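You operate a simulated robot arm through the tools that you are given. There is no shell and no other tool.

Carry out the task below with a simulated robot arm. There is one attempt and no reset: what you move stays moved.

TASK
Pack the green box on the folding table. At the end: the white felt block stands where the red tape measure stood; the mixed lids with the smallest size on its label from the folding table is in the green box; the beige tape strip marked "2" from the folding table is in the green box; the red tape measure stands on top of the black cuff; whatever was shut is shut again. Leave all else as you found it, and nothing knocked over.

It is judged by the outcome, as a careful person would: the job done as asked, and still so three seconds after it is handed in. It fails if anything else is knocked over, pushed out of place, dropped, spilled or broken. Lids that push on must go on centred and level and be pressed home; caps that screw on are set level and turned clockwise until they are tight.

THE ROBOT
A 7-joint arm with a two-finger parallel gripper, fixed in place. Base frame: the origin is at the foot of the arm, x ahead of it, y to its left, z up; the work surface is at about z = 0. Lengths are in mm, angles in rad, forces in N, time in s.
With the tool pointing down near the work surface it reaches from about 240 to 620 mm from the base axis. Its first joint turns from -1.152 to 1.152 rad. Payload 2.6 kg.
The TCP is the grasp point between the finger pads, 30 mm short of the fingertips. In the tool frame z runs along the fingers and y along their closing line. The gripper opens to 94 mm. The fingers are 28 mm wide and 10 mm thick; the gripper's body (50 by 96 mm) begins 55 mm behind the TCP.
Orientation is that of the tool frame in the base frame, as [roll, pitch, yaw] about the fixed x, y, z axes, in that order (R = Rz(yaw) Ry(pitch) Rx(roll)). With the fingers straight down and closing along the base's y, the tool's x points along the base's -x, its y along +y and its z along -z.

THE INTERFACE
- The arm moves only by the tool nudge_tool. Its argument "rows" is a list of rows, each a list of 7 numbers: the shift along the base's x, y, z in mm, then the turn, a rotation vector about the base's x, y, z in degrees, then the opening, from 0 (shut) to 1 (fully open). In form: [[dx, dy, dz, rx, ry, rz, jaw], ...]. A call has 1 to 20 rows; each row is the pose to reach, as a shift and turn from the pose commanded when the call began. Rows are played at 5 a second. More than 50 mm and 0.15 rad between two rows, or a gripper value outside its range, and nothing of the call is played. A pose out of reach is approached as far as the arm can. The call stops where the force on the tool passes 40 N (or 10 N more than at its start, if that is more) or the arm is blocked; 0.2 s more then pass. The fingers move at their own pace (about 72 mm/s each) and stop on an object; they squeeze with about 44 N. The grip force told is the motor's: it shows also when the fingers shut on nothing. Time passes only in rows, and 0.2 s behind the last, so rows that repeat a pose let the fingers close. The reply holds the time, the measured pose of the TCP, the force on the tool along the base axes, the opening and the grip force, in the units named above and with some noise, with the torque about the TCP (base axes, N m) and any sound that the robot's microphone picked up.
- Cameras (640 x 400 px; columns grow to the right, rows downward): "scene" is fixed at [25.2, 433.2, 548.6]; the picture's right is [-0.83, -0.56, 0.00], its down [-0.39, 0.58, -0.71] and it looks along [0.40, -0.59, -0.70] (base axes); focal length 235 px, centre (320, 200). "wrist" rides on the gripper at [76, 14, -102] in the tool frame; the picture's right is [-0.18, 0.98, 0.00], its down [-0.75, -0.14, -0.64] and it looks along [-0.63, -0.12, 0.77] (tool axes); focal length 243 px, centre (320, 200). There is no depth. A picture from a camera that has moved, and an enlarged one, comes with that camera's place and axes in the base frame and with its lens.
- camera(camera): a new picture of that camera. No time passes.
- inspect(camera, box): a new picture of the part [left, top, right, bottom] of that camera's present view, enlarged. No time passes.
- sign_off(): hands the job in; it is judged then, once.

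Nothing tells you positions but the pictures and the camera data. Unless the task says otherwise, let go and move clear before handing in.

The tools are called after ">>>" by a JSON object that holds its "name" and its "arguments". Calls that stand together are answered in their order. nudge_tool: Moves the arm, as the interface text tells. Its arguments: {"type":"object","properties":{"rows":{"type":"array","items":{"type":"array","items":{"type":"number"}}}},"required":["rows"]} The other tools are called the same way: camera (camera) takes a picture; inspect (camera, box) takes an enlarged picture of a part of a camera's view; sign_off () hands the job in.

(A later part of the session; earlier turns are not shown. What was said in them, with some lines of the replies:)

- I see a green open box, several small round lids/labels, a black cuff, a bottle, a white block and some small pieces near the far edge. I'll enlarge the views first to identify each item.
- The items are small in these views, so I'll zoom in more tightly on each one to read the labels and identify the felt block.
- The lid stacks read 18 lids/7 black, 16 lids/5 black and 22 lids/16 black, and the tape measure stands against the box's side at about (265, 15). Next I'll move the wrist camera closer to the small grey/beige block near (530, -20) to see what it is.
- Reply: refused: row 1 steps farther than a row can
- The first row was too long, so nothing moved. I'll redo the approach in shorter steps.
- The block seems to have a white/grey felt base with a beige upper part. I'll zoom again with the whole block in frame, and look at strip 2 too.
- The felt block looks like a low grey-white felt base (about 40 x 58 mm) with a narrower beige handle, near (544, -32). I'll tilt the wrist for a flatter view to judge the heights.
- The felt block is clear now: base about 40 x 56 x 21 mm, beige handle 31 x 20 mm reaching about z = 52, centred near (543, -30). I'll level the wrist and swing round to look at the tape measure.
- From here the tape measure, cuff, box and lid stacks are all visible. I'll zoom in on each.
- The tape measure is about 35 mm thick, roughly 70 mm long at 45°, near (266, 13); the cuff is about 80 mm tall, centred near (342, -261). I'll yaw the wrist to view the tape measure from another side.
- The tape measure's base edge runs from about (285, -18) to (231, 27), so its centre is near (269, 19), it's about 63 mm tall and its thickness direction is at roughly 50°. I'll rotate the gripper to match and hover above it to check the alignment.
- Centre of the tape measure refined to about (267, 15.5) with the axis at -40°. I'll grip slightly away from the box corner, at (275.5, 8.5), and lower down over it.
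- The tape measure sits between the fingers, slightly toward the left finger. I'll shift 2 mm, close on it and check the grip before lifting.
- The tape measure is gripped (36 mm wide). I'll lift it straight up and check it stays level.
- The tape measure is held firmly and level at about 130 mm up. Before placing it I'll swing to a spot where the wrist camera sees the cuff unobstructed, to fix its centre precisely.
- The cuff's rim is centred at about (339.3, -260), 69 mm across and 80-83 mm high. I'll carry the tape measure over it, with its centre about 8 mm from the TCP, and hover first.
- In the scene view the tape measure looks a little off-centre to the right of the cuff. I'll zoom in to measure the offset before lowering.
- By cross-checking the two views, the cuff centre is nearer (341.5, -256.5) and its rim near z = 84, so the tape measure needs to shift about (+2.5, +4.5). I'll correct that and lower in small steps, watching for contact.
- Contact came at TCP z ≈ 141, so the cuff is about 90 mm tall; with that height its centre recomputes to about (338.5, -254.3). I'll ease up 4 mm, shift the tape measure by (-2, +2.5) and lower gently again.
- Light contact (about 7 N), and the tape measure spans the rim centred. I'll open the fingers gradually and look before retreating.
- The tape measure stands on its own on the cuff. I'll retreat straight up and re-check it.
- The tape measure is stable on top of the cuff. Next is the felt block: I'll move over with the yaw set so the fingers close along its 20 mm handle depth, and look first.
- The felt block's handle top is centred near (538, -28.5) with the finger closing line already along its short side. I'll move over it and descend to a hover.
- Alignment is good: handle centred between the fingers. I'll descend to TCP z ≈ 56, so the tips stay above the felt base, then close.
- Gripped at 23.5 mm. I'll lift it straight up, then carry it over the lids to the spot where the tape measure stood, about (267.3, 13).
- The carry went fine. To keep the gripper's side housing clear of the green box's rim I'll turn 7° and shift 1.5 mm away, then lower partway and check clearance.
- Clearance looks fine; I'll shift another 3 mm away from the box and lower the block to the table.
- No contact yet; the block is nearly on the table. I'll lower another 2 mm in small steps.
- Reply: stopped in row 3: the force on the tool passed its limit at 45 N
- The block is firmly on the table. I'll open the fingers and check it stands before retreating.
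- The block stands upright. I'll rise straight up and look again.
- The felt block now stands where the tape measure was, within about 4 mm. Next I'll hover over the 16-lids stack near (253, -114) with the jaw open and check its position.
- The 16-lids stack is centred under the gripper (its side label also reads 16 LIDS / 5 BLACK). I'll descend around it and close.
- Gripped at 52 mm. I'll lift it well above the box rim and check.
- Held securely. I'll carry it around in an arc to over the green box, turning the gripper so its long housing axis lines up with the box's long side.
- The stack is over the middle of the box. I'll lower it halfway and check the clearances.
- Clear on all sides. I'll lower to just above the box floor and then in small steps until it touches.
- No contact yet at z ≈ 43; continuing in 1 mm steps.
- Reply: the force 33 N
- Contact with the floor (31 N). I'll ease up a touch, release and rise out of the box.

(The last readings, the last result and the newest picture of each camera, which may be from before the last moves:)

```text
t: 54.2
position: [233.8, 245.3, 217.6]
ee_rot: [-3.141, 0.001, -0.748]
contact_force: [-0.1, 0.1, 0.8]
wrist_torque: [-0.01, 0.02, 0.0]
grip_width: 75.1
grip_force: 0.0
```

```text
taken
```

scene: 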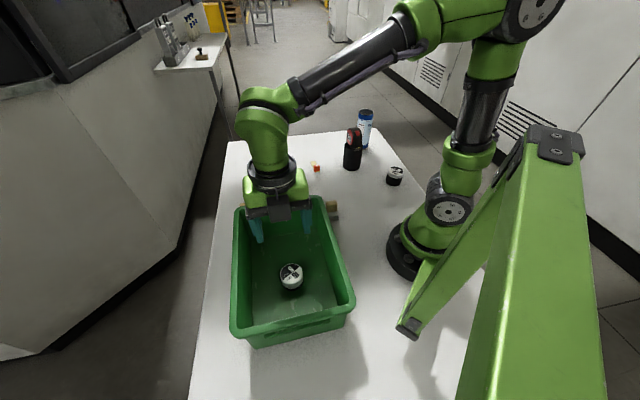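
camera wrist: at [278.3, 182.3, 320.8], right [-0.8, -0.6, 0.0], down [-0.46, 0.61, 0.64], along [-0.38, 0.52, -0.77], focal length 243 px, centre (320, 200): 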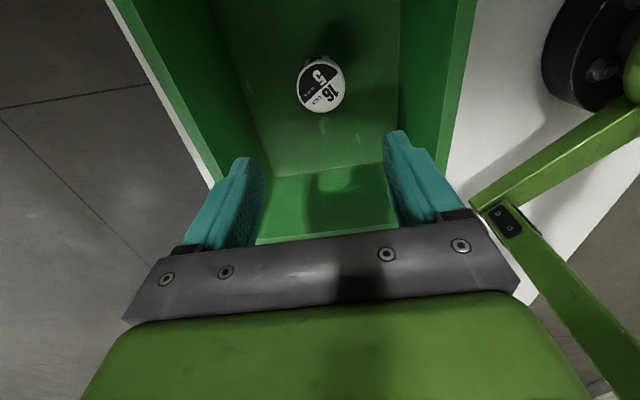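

The lids stack sits upright in the box, and the box hasn't moved. Next is strip 2: its red block is near (491, 94) with the strip running toward (531, 138); I'll fly over with the fingers turned to close across its width.

>>> {"name": "nudge_tool", "arguments": {"rows": [[20, -12, 5, 0, 0, -8, 0.8], [44, -26, 5, 0, 0, -16, 0.8], [68, -40, 5, 0, 0, -24, 0.8], [92, -54, 5, 0, 0, -32, 0.8], [116, -68, 5, 0, 0, -40, 0.8], [140, -82, 5, 0, 0, -48, 0.8], [164, -96, 5, 0, 0, -56, 0.8], [190, -111, 5, 0, 0, -64, 0.8], [215, -126, 0, 0, 0, -72, 0.7], [238, -140, -10, 0, 0, -80, 0.6], [252, -148, -40, 0, 0, -88, 0.6], [257, -151, -70, 0, 0, -90.2, 0.6], [257, -151, -85, 0, 0, -90.2, 0.6], [257, -151, -85, 0, 0, -90.2, 0.6]]}}

>>> {"name": "camera", "arguments": {"camera": "wrist"}}

>>> {"name": "camera", "arguments": {"camera": "scene"}}

```text
t: 57.2
position: [488.6, 93.5, 133.7]
ee_rot: [3.141, 0.002, -2.323]
contact_force: [-0.6, -0.5, 0.1]
wrist_torque: [0.0, 0.01, -0.01]
grip_width: 56.4
grip_force: 0.0
```

```text
taken
camera wrist: at [425.0, 46.9, 235.5], right [-0.59, 0.81, 0.0], down [0.62, 0.45, 0.64], along [0.52, 0.38, -0.77], focal length 243 px, centre (320, 200)
```

wrist: 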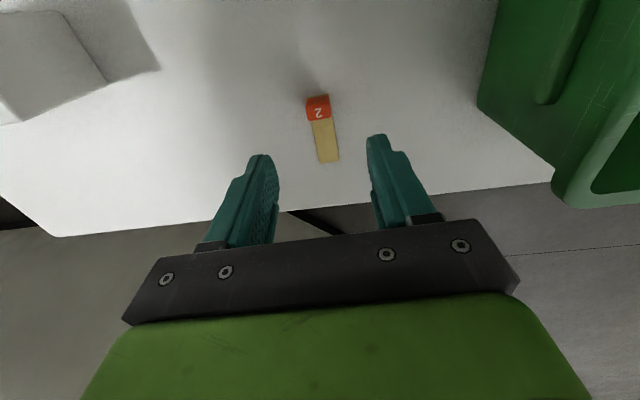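

```text
taken
```

scene: 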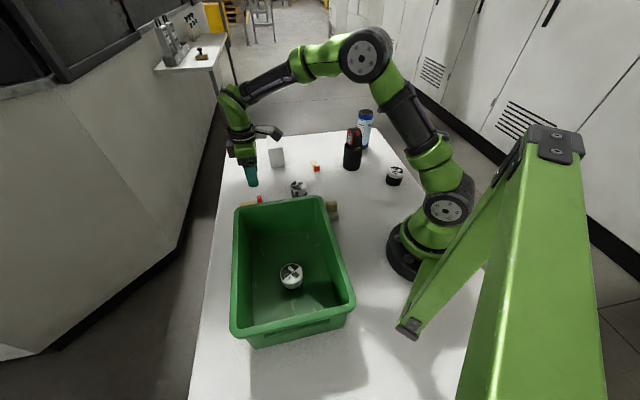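

>>> {"name": "inspect", "arguments": {"camera": "wrist", "box": [280, 80, 360, 170]}}

```text
4.44 times, centred on (320, 125) of wrist
camera zoom: at [425.0, 46.9, 235.5], right [-0.59, 0.81, 0.0], down [0.62, 0.45, 0.64], along [0.52, 0.38, -0.77], focal length 1078 px, centre (320, 533)
```

zoom: 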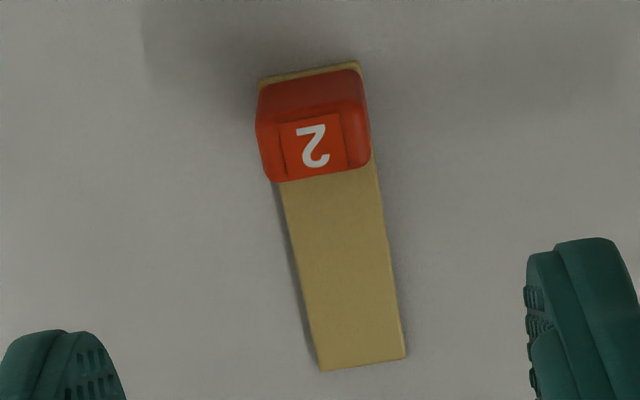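

Strip 2's red block is nearly centred under the gripper; a (+2, +1.5) mm correction is needed. I'll descend with the tips just above the table and close on the red block.

>>> {"name": "nudge_tool", "arguments": {"rows": [[2, 1.5, -30, 0, 0, 0, 0.6], [2, 1.5, -60, 0, 0, 0, 0.5], [2, 1.5, -85, 0, 0, 0, 0.5], [2, 1.5, -98, 0, 0, 0, 0.5], [2, 1.5, -98, 0, 0, 0, 0.5]]}}

>>> {"name": "camera", "arguments": {"camera": "wrist"}}

>>> {"name": "inspect", "arguments": {"camera": "scene", "box": [220, 150, 300, 220]}}

```text
t: 58.4
position: [491.5, 93.4, 33.8]
ee_rot: [-3.141, 0.002, -2.321]
contact_force: [-0.8, -0.5, 0.6]
wrist_torque: [0.01, -0.01, 0.01]
grip_width: 47.3
grip_force: 0.2
```

```text
taken
camera wrist: at [426.7, 48.0, 136.4], right [-0.59, 0.81, 0.0], down [0.62, 0.45, 0.64], along [0.52, 0.38, -0.77], focal length 243 px, centre (320, 200)
```

wrist: 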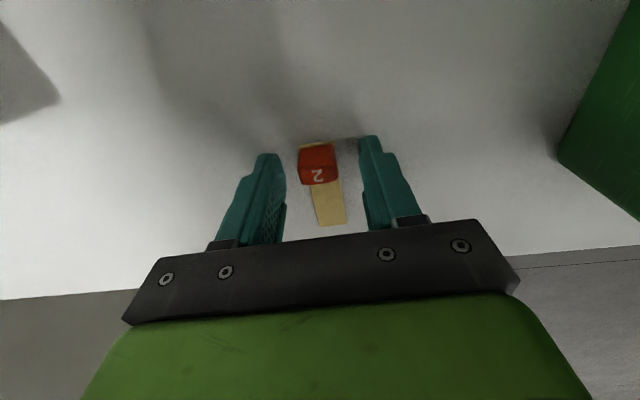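

```text
5.71 times, centred on (260, 185) of scene
camera zoom: at [25.2, 433.2, 548.6], right [-0.83, -0.56, 0.0], down [-0.39, 0.58, -0.71], along [0.4, -0.59, -0.7], focal length 1345 px, centre (663, 286)
```

zoom: 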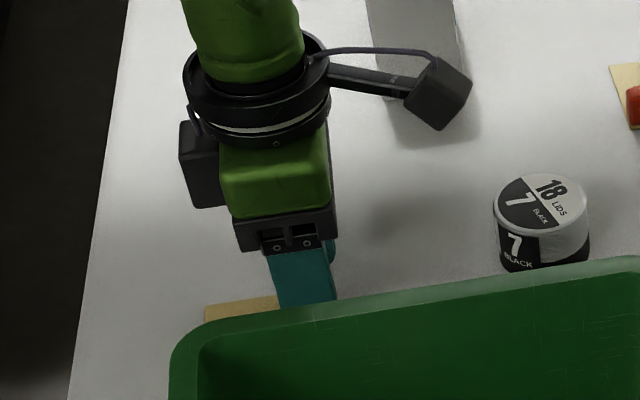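

Red block is between the fingers. Closing, then a small test lift.

>>> {"name": "nudge_tool", "arguments": {"rows": [[0, 0, 0, 0, 0, 0, 0.35], [0, 0, 0, 0, 0, 0, 0.2], [0, 0, 0, 0, 0, 0, 0.1], [0, 0, 0, 0, 0, 0, 0.08], [0, 0, 0, 0, 0, 0, 0.08], [0, 0, 15, 0, 0, 0, 0.08], [0, 0, 30, 0, 0, 0, 0.08], [0, 0, 30, 0, 0, 0, 0.08]]}}

>>> {"name": "camera", "arguments": {"camera": "wrist"}}

>>> {"name": "inspect", "arguments": {"camera": "scene", "box": [220, 150, 300, 220]}}

```text
t: 60.2
position: [490.2, 93.9, 64.9]
ee_rot: [3.141, 0.002, -2.321]
contact_force: [-0.8, 0.5, 0.7]
wrist_torque: [-0.02, -0.05, 0.02]
grip_width: 20.2
grip_force: 43.8
```

```text
taken
camera wrist: at [426.2, 48.4, 167.4], right [-0.59, 0.81, 0.0], down [0.62, 0.45, 0.64], along [0.52, 0.38, -0.77], focal length 243 px, centre (320, 200)
```

wrist: 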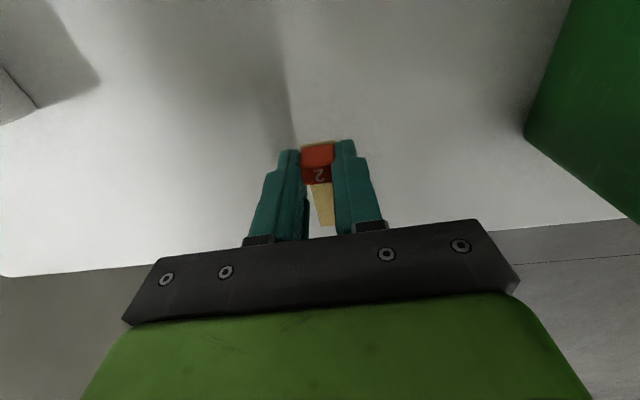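

```text
5.71 times, centred on (260, 185) of scene
camera zoom: at [25.2, 433.2, 548.6], right [-0.83, -0.56, 0.0], down [-0.39, 0.58, -0.71], along [0.4, -0.59, -0.7], focal length 1345 px, centre (663, 286)
```

zoom: 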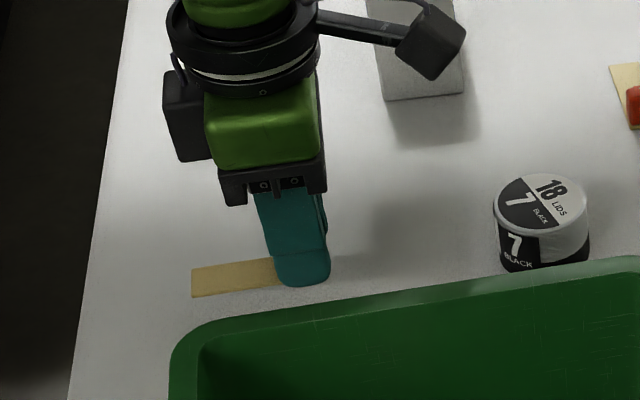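

The strip came up with the block. I'll lift high and carry it over the box, turning -90° so the strip lies along the box's long side, away from the lids.

>>> {"name": "nudge_tool", "arguments": {"rows": [[0, 0, 40, 0, 0, 0, 0.08], [0, 0, 80, 0, 0, 0, 0.08], [0, 0, 120, 0, 0, 0, 0.08], [0, 0, 148, 0, 0, 0, 0.08], [-15, 8, 148, 0, 0, -8, 0.08], [-35, 18, 148, 0, 0, -16, 0.08], [-55, 28, 148, 0, 0, -24, 0.08], [-75, 38, 148, 0, 0, -32, 0.08], [-95, 48, 148, 0, 0, -40, 0.08], [-115, 58, 148, 0, 0, -48, 0.08], [-135, 68, 148, 0, 0, -56, 0.08], [-155, 78, 148, 0, 0, -64, 0.08], [-175, 88, 148, 0, 0, -72, 0.08], [-195, 97, 148, 0, 0, -80, 0.08], [-208, 104, 148, 0, 0, -86, 0.08], [-213, 106, 148, 0, 0, -90, 0.08], [-213, 106, 148, 0, 0, -90, 0.08]]}}

>>> {"name": "camera", "arguments": {"camera": "wrist"}}

>>> {"name": "camera", "arguments": {"camera": "scene"}}

```text
t: 63.8
position: [277.7, 200.1, 214.6]
ee_rot: [3.141, 0.001, 2.389]
contact_force: [-0.1, -0.4, 0.7]
wrist_torque: [-0.02, -0.03, -0.05]
grip_width: 20.3
grip_force: 43.8
```

```text
taken
camera wrist: at [230.4, 263.0, 316.1], right [0.81, 0.59, 0.0], down [0.45, -0.62, 0.64], along [0.38, -0.52, -0.77], focal length 243 px, centre (320, 200)
```

wrist: 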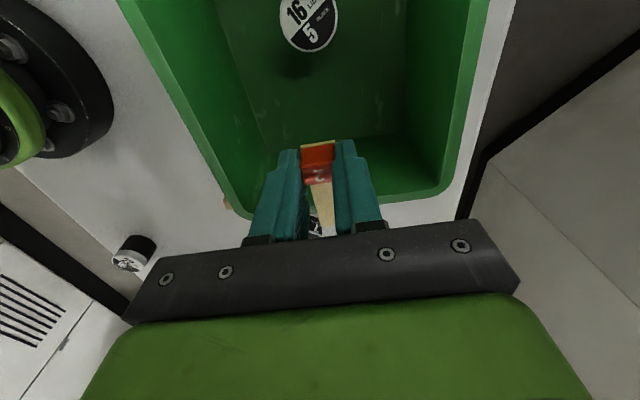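

```text
taken
```

scene: 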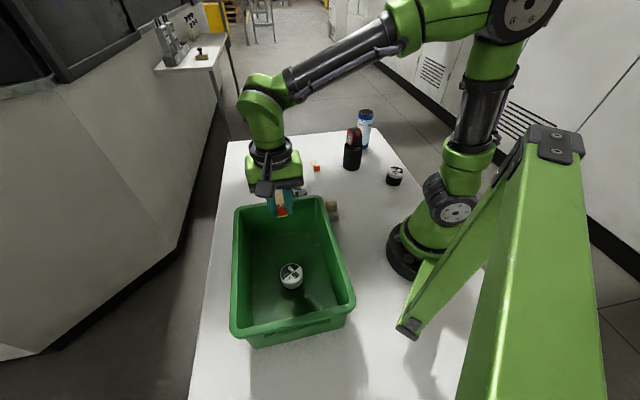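

>>> {"name": "inspect", "arguments": {"camera": "wrist", "box": [110, 0, 510, 240]}}

>>> {"name": "inspect", "arguments": {"camera": "scene", "box": [225, 170, 365, 350]}}

```text
1.60 times, centred on (310, 120) of wrist
camera zoom: at [230.4, 263.0, 316.1], right [0.81, 0.59, 0.0], down [0.45, -0.62, 0.64], along [0.38, -0.52, -0.77], focal length 388 px, centre (336, 328)
```

zoom: 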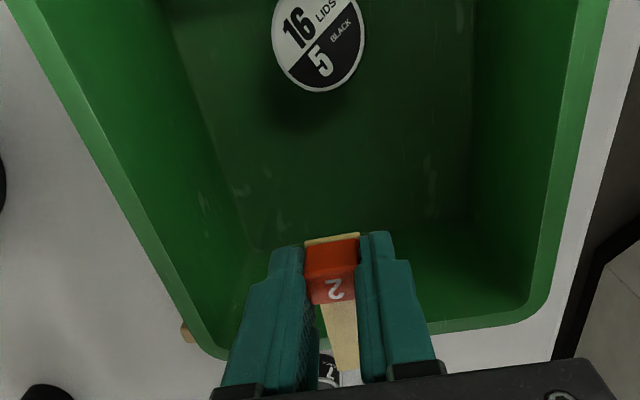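

```text
2.22 times, centred on (295, 260) of scene
camera zoom: at [25.2, 433.2, 548.6], right [-0.83, -0.56, 0.0], down [-0.39, 0.58, -0.71], along [0.4, -0.59, -0.7], focal length 523 px, centre (376, 67)
```

zoom: 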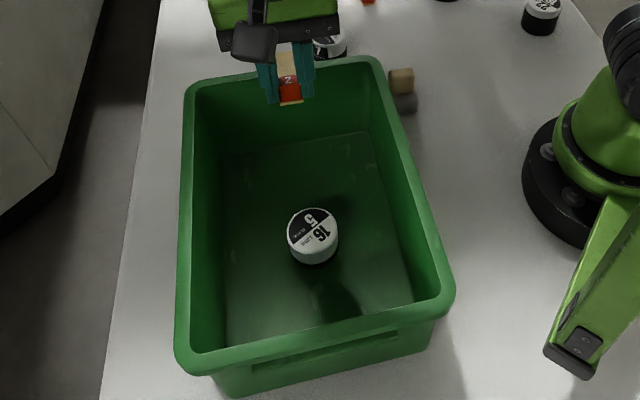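

There's ample room: the strip will lie between the lids and the far wall. Lowering it to just above the floor.

>>> {"name": "nudge_tool", "arguments": {"rows": [[0, 0, -40, 0, 0, 0, 0.08], [0, 0, -80, 0, 0, 0, 0.08], [0, 0, -120, 0, 0, 0, 0.08], [0, 0, -150, 0, 0, 0, 0.08], [0, 0, -165, 0, 0, 0, 0.08], [0, 0, -171, 0, 0, 0, 0.08], [0, 0, -171, 0, 0, 0, 0.08]]}}

>>> {"name": "camera", "arguments": {"camera": "wrist"}}

>>> {"name": "inspect", "arguments": {"camera": "scene", "box": [225, 170, 365, 350]}}

```text
t: 65.4
position: [278.4, 199.8, 41.6]
ee_rot: [3.141, 0.003, 2.39]
contact_force: [-0.5, 0.6, -0.5]
wrist_torque: [0.02, 0.01, 0.01]
grip_width: 20.0
grip_force: 44.4
```

```text
taken
camera wrist: at [231.1, 262.5, 143.3], right [0.81, 0.59, 0.0], down [0.45, -0.62, 0.64], along [0.38, -0.52, -0.77], focal length 243 px, centre (320, 200)
```

wrist: 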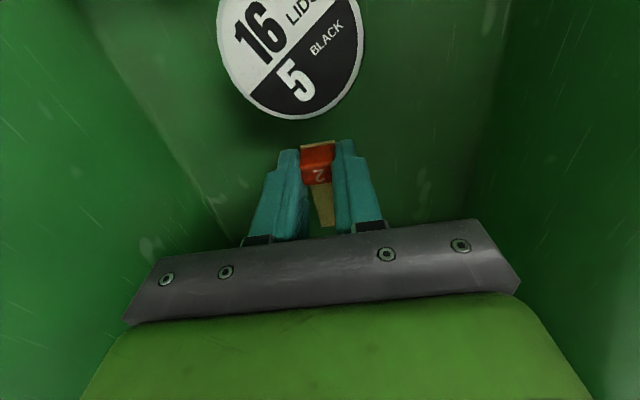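

```text
2.22 times, centred on (295, 260) of scene
camera zoom: at [25.2, 433.2, 548.6], right [-0.83, -0.56, 0.0], down [-0.39, 0.58, -0.71], along [0.4, -0.59, -0.7], focal length 523 px, centre (376, 67)
```

zoom: 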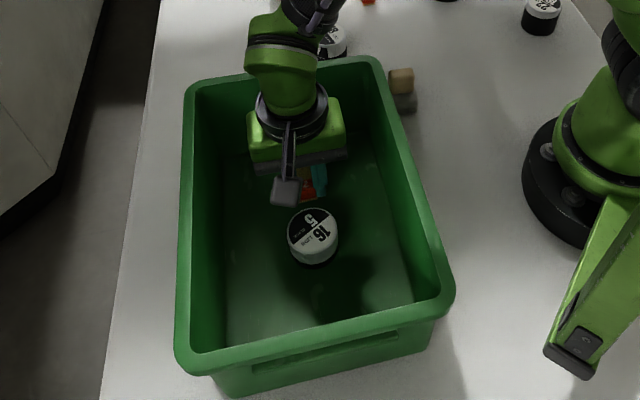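

Just above the floor; stepping down gently to contact.

>>> {"name": "nudge_tool", "arguments": {"rows": [[0, 0, -0.7, 0, 0, 0, 0.08], [0, 0, -1.4, 0, 0, 0, 0.08], [0, 0, -2.1, 0, 0, 0, 0.08], [0, 0, -2.8, 0, 0, 0, 0.08]]}}

```text
t: 66.4
position: [278.0, 200.1, 38.9]
ee_rot: [-3.141, 0.002, 2.388]
contact_force: [-0.3, 1.0, -0.1]
wrist_torque: [-0.01, 0.04, -0.01]
grip_width: 20.1
grip_force: 43.6
```

>>> {"name": "nudge_tool", "arguments": {"rows": [[0, 0, -0.6, 0, 0, 0, 0.08], [0, 0, -1.2, 0, 0, 0, 0.08], [0, 0, -1.2, 0, 0, 0, 0.08]]}}

```text
t: 67.2
position: [279.2, 199.6, 37.6]
ee_rot: [-3.142, 0.004, 2.393]
contact_force: [-0.8, -2.5, 7.2]
wrist_torque: [-0.25, -0.12, -0.05]
grip_width: 20.0
grip_force: 44.0
```

Contact with the floor at 7 N. Releasing and rising straight out of the box.

>>> {"name": "nudge_tool", "arguments": {"rows": [[0, 0, 0.3, 0, 0, 0, 0.25], [0, 0, 0.3, 0, 0, 0, 0.35], [0, 0, 0.3, 0, 0, 0, 0.45], [0, 0, 0.3, 0, 0, 0, 0.45], [0, 0, 12, 0, 0, 0, 0.45], [0, 0, 45, 0, 0, 0, 0.45], [0, 0, 90, 0, 0, 0, 0.45], [0, 0, 135, 0, 0, 0, 0.45], [0, 0, 180, 0, 0, 0, 0.45], [0, 0, 220, 0, 0, 0, 0.45], [0, 0, 220, 0, 0, 0, 0.45]]}}

>>> {"name": "camera", "arguments": {"camera": "wrist"}}

>>> {"name": "camera", "arguments": {"camera": "scene"}}

>>> {"name": "inspect", "arguments": {"camera": "scene", "box": [225, 170, 365, 350]}}

```text
t: 69.6
position: [277.2, 199.8, 259.9]
ee_rot: [-3.141, 0.0, 2.393]
contact_force: [-0.4, 0.7, 0.0]
wrist_torque: [0.01, 0.01, 0.0]
grip_width: 42.4
grip_force: 0.1
```

```text
taken
camera wrist: at [229.6, 261.7, 361.8], right [0.8, 0.59, 0.0], down [0.45, -0.62, 0.64], along [0.38, -0.52, -0.77], focal length 243 px, centre (320, 200)
```

wrist: 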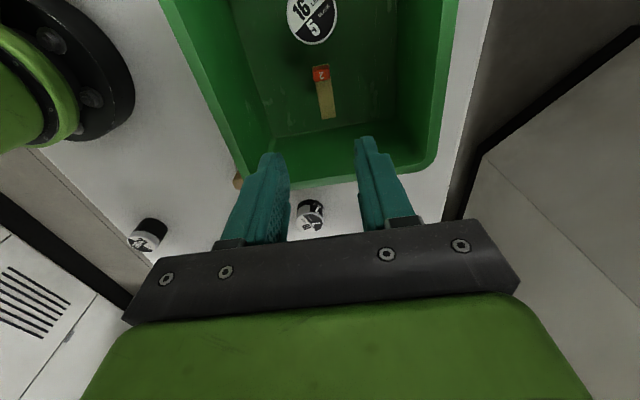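

```text
taken
```

scene: 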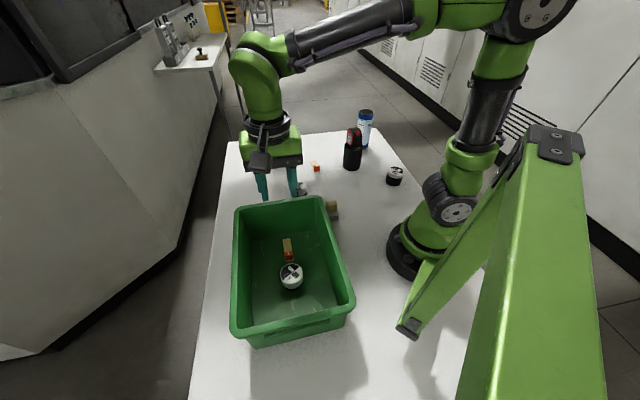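

```text
2.22 times, centred on (295, 260) of scene
camera zoom: at [25.2, 433.2, 548.6], right [-0.83, -0.56, 0.0], down [-0.39, 0.58, -0.71], along [0.4, -0.59, -0.7], focal length 523 px, centre (376, 67)
```

zoom: 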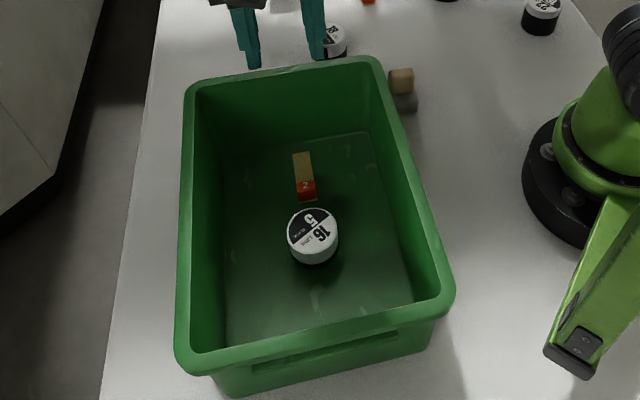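

Both items are in the box. I'll move the arm clear, back toward its starting pose, and then check everything a last time.

>>> {"name": "nudge_tool", "arguments": {"rows": [[10, -30, 15, 0, 0, 5, 0.45], [22, -65, 30, 0, 0, 12, 0.45], [35, -100, 45, 0, 0, 20, 0.5], [50, -135, 50, 0, 0, 28, 0.6], [65, -165, 50, 0, 0, 36, 0.8], [78, -195, 50, 0, 0, 42, 1], [88, -222, 50, 0, 0, 43, 1], [88, -222, 50, 0, 0, 43, 1]]}}

>>> {"name": "camera", "arguments": {"camera": "scene"}}

>>> {"name": "camera", "arguments": {"camera": "wrist"}}

>>> {"name": "inspect", "arguments": {"camera": "scene", "box": [220, 100, 420, 225]}}

>>> {"name": "inspect", "arguments": {"camera": "scene", "box": [330, 100, 380, 180]}}

>>> {"name": "inspect", "arguments": {"camera": "scene", "box": [315, 185, 355, 235]}}

```text
t: 71.4
position: [365.8, -21.3, 310.6]
ee_rot: [3.141, 0.003, 3.141]
contact_force: [-0.9, 0.8, 0.7]
wrist_torque: [0.03, 0.03, -0.01]
grip_width: 93.8
grip_force: 0.1
```

```text
taken
```

scene: 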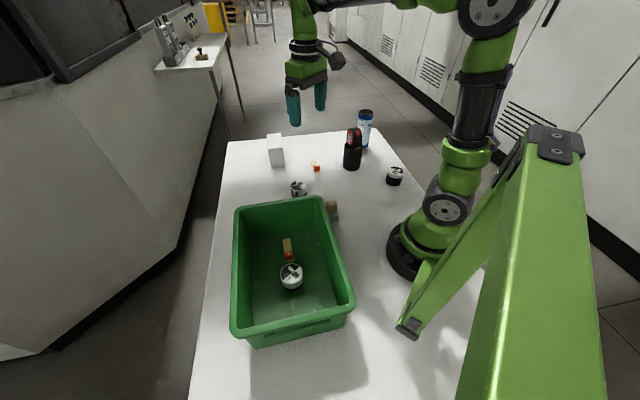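

```text
taken
camera wrist: at [287.7, -7.7, 411.8], right [0.18, 0.98, 0.0], down [0.75, -0.14, 0.64], along [0.63, -0.12, -0.77], focal length 243 px, centre (320, 200)
```

wrist: 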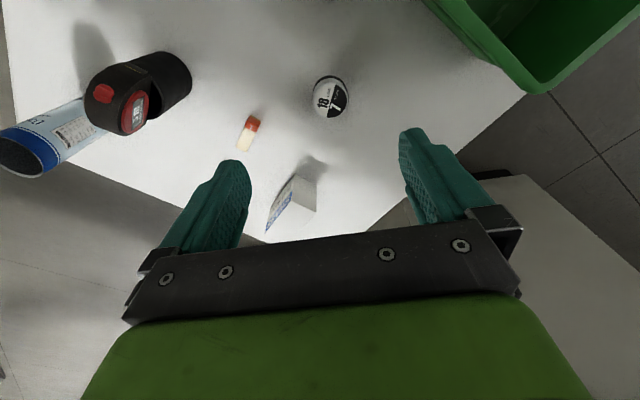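

```text
3.20 times, centred on (320, 162) of scene
camera zoom: at [25.2, 433.2, 548.6], right [-0.83, -0.56, 0.0], down [-0.39, 0.58, -0.71], along [0.4, -0.59, -0.7], focal length 753 px, centre (320, 320)
```

zoom: 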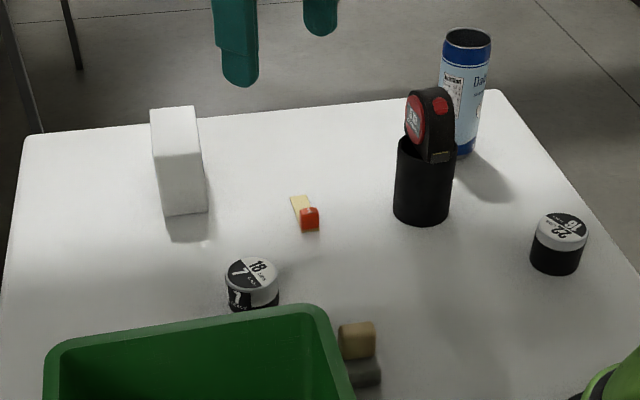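

```text
5.00 times, centred on (355, 140) of scene
camera zoom: at [25.2, 433.2, 548.6], right [-0.83, -0.56, 0.0], down [-0.39, 0.58, -0.71], along [0.4, -0.59, -0.7], focal length 1177 px, centre (145, 500)
```

zoom: 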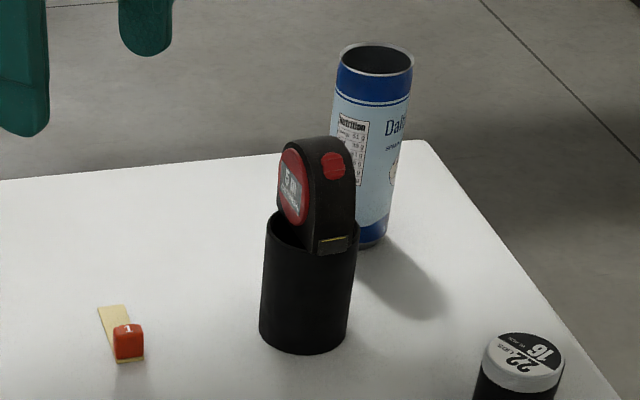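

```text
8.00 times, centred on (335, 210) of scene
camera zoom: at [25.2, 433.2, 548.6], right [-0.83, -0.56, 0.0], down [-0.39, 0.58, -0.71], along [0.4, -0.59, -0.7], focal length 1883 px, centre (200, 120)
```

zoom: 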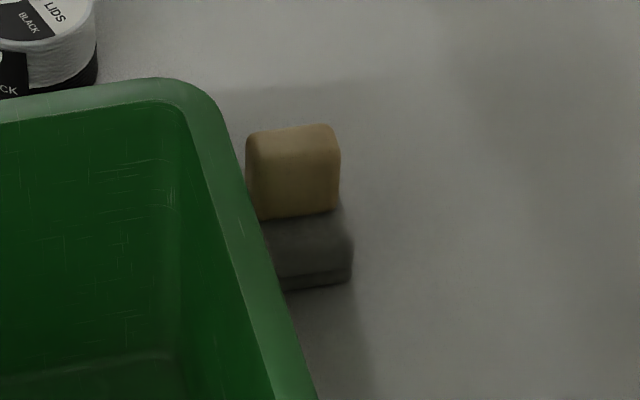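

Everything looks in order. As a final accuracy check on the felt block's spot, I'll return to the earlier viewing pose and compare its footprint with where the tape measure was.

>>> {"name": "nudge_tool", "arguments": {"rows": [[-30, -15, -20, 0, 0, 0, 1], [-60, -30, -45, 0, 0, 0, 1], [-80, -43.5, -67, 0, 0, 0, 1], [-80, -43.5, -67, 0, 0, 0, 1]]}}

>>> {"name": "camera", "arguments": {"camera": "wrist"}}

>>> {"name": "inspect", "arguments": {"camera": "wrist", "box": [340, 0, 460, 100]}}

>>> {"name": "inspect", "arguments": {"camera": "wrist", "box": [110, 90, 250, 220]}}

```text
t: 72.4
position: [286.3, -66.1, 242.8]
ee_rot: [3.141, 0.002, 3.141]
contact_force: [0.3, 0.5, -0.5]
wrist_torque: [0.03, -0.02, 0.02]
grip_width: 93.8
grip_force: 0.0
```

```text
taken
camera wrist: at [208.5, -51.3, 344.1], right [0.18, 0.98, 0.0], down [0.75, -0.14, 0.64], along [0.63, -0.12, -0.77], focal length 243 px, centre (320, 200)
```

wrist: 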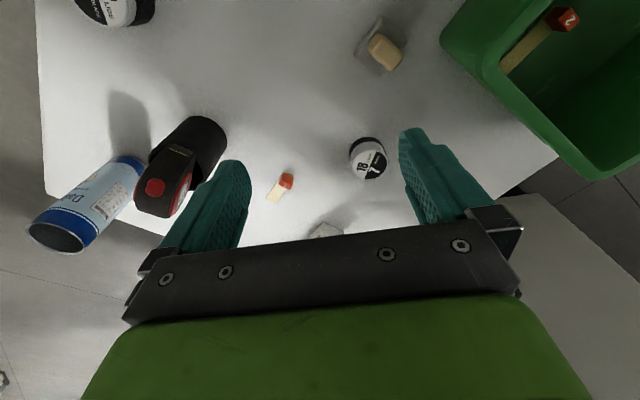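

```text
4.00 times, centred on (400, 50) of wrist
camera zoom: at [208.5, -51.3, 344.1], right [0.18, 0.98, 0.0], down [0.75, -0.14, 0.64], along [0.63, -0.12, -0.77], focal length 970 px, centre (0, 800)
```

zoom: 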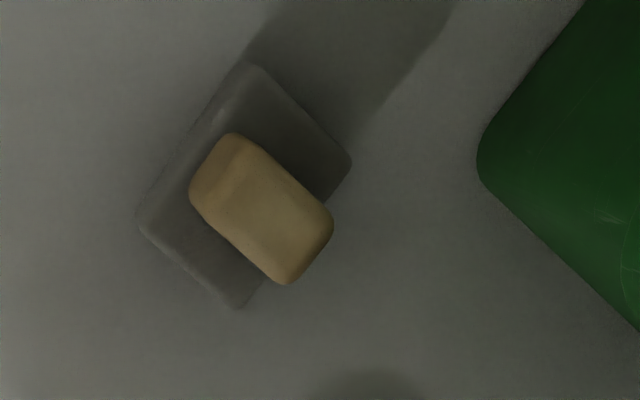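

```text
3.08 times, centred on (180, 155) of wrist
camera zoom: at [208.5, -51.3, 344.1], right [0.18, 0.98, 0.0], down [0.75, -0.14, 0.64], along [0.63, -0.12, -0.77], focal length 746 px, centre (751, 338)
```

zoom: 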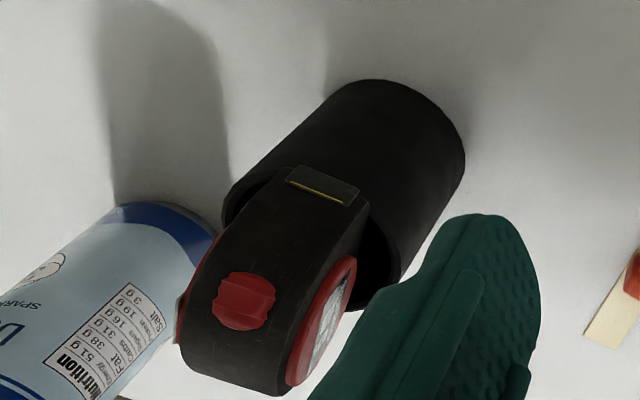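

The felt block sits within about 3 mm of the tape measure's old spot, and the tape measure stands across the cuff's rim. The 16-lids stack and strip 2 are in the box, nothing else has moved, nothing was opened, and the arm is clear with the gripper empty. I'm handing the job in.

>>> {"name": "sign_off", "arguments": {}}

```text
The job is handed in.
```

The job is handed in. The last pictures show everything in place and nothing knocked over:

- **Felt block:** it stands where the red tape measure stood, within about 3 mm by my estimate. I took the small block with the felt base and beige handle to be the white felt block; the taller white carton is labelled swabs.
- **Lids:** the stack labelled 16 lids (5 black) is upright in the green box. I read "smallest size" as the smallest total; the other two stacks are 18 and 22.
- **Tape strip:** strip "2" is in the green box, lying flat next to the lids.
- **Tape measure:** it stands upright across the rim of the black cuff.

Nothing was opened, so nothing needed shutting again. The other items look unmoved, and the gripper is empty and clear of the table.
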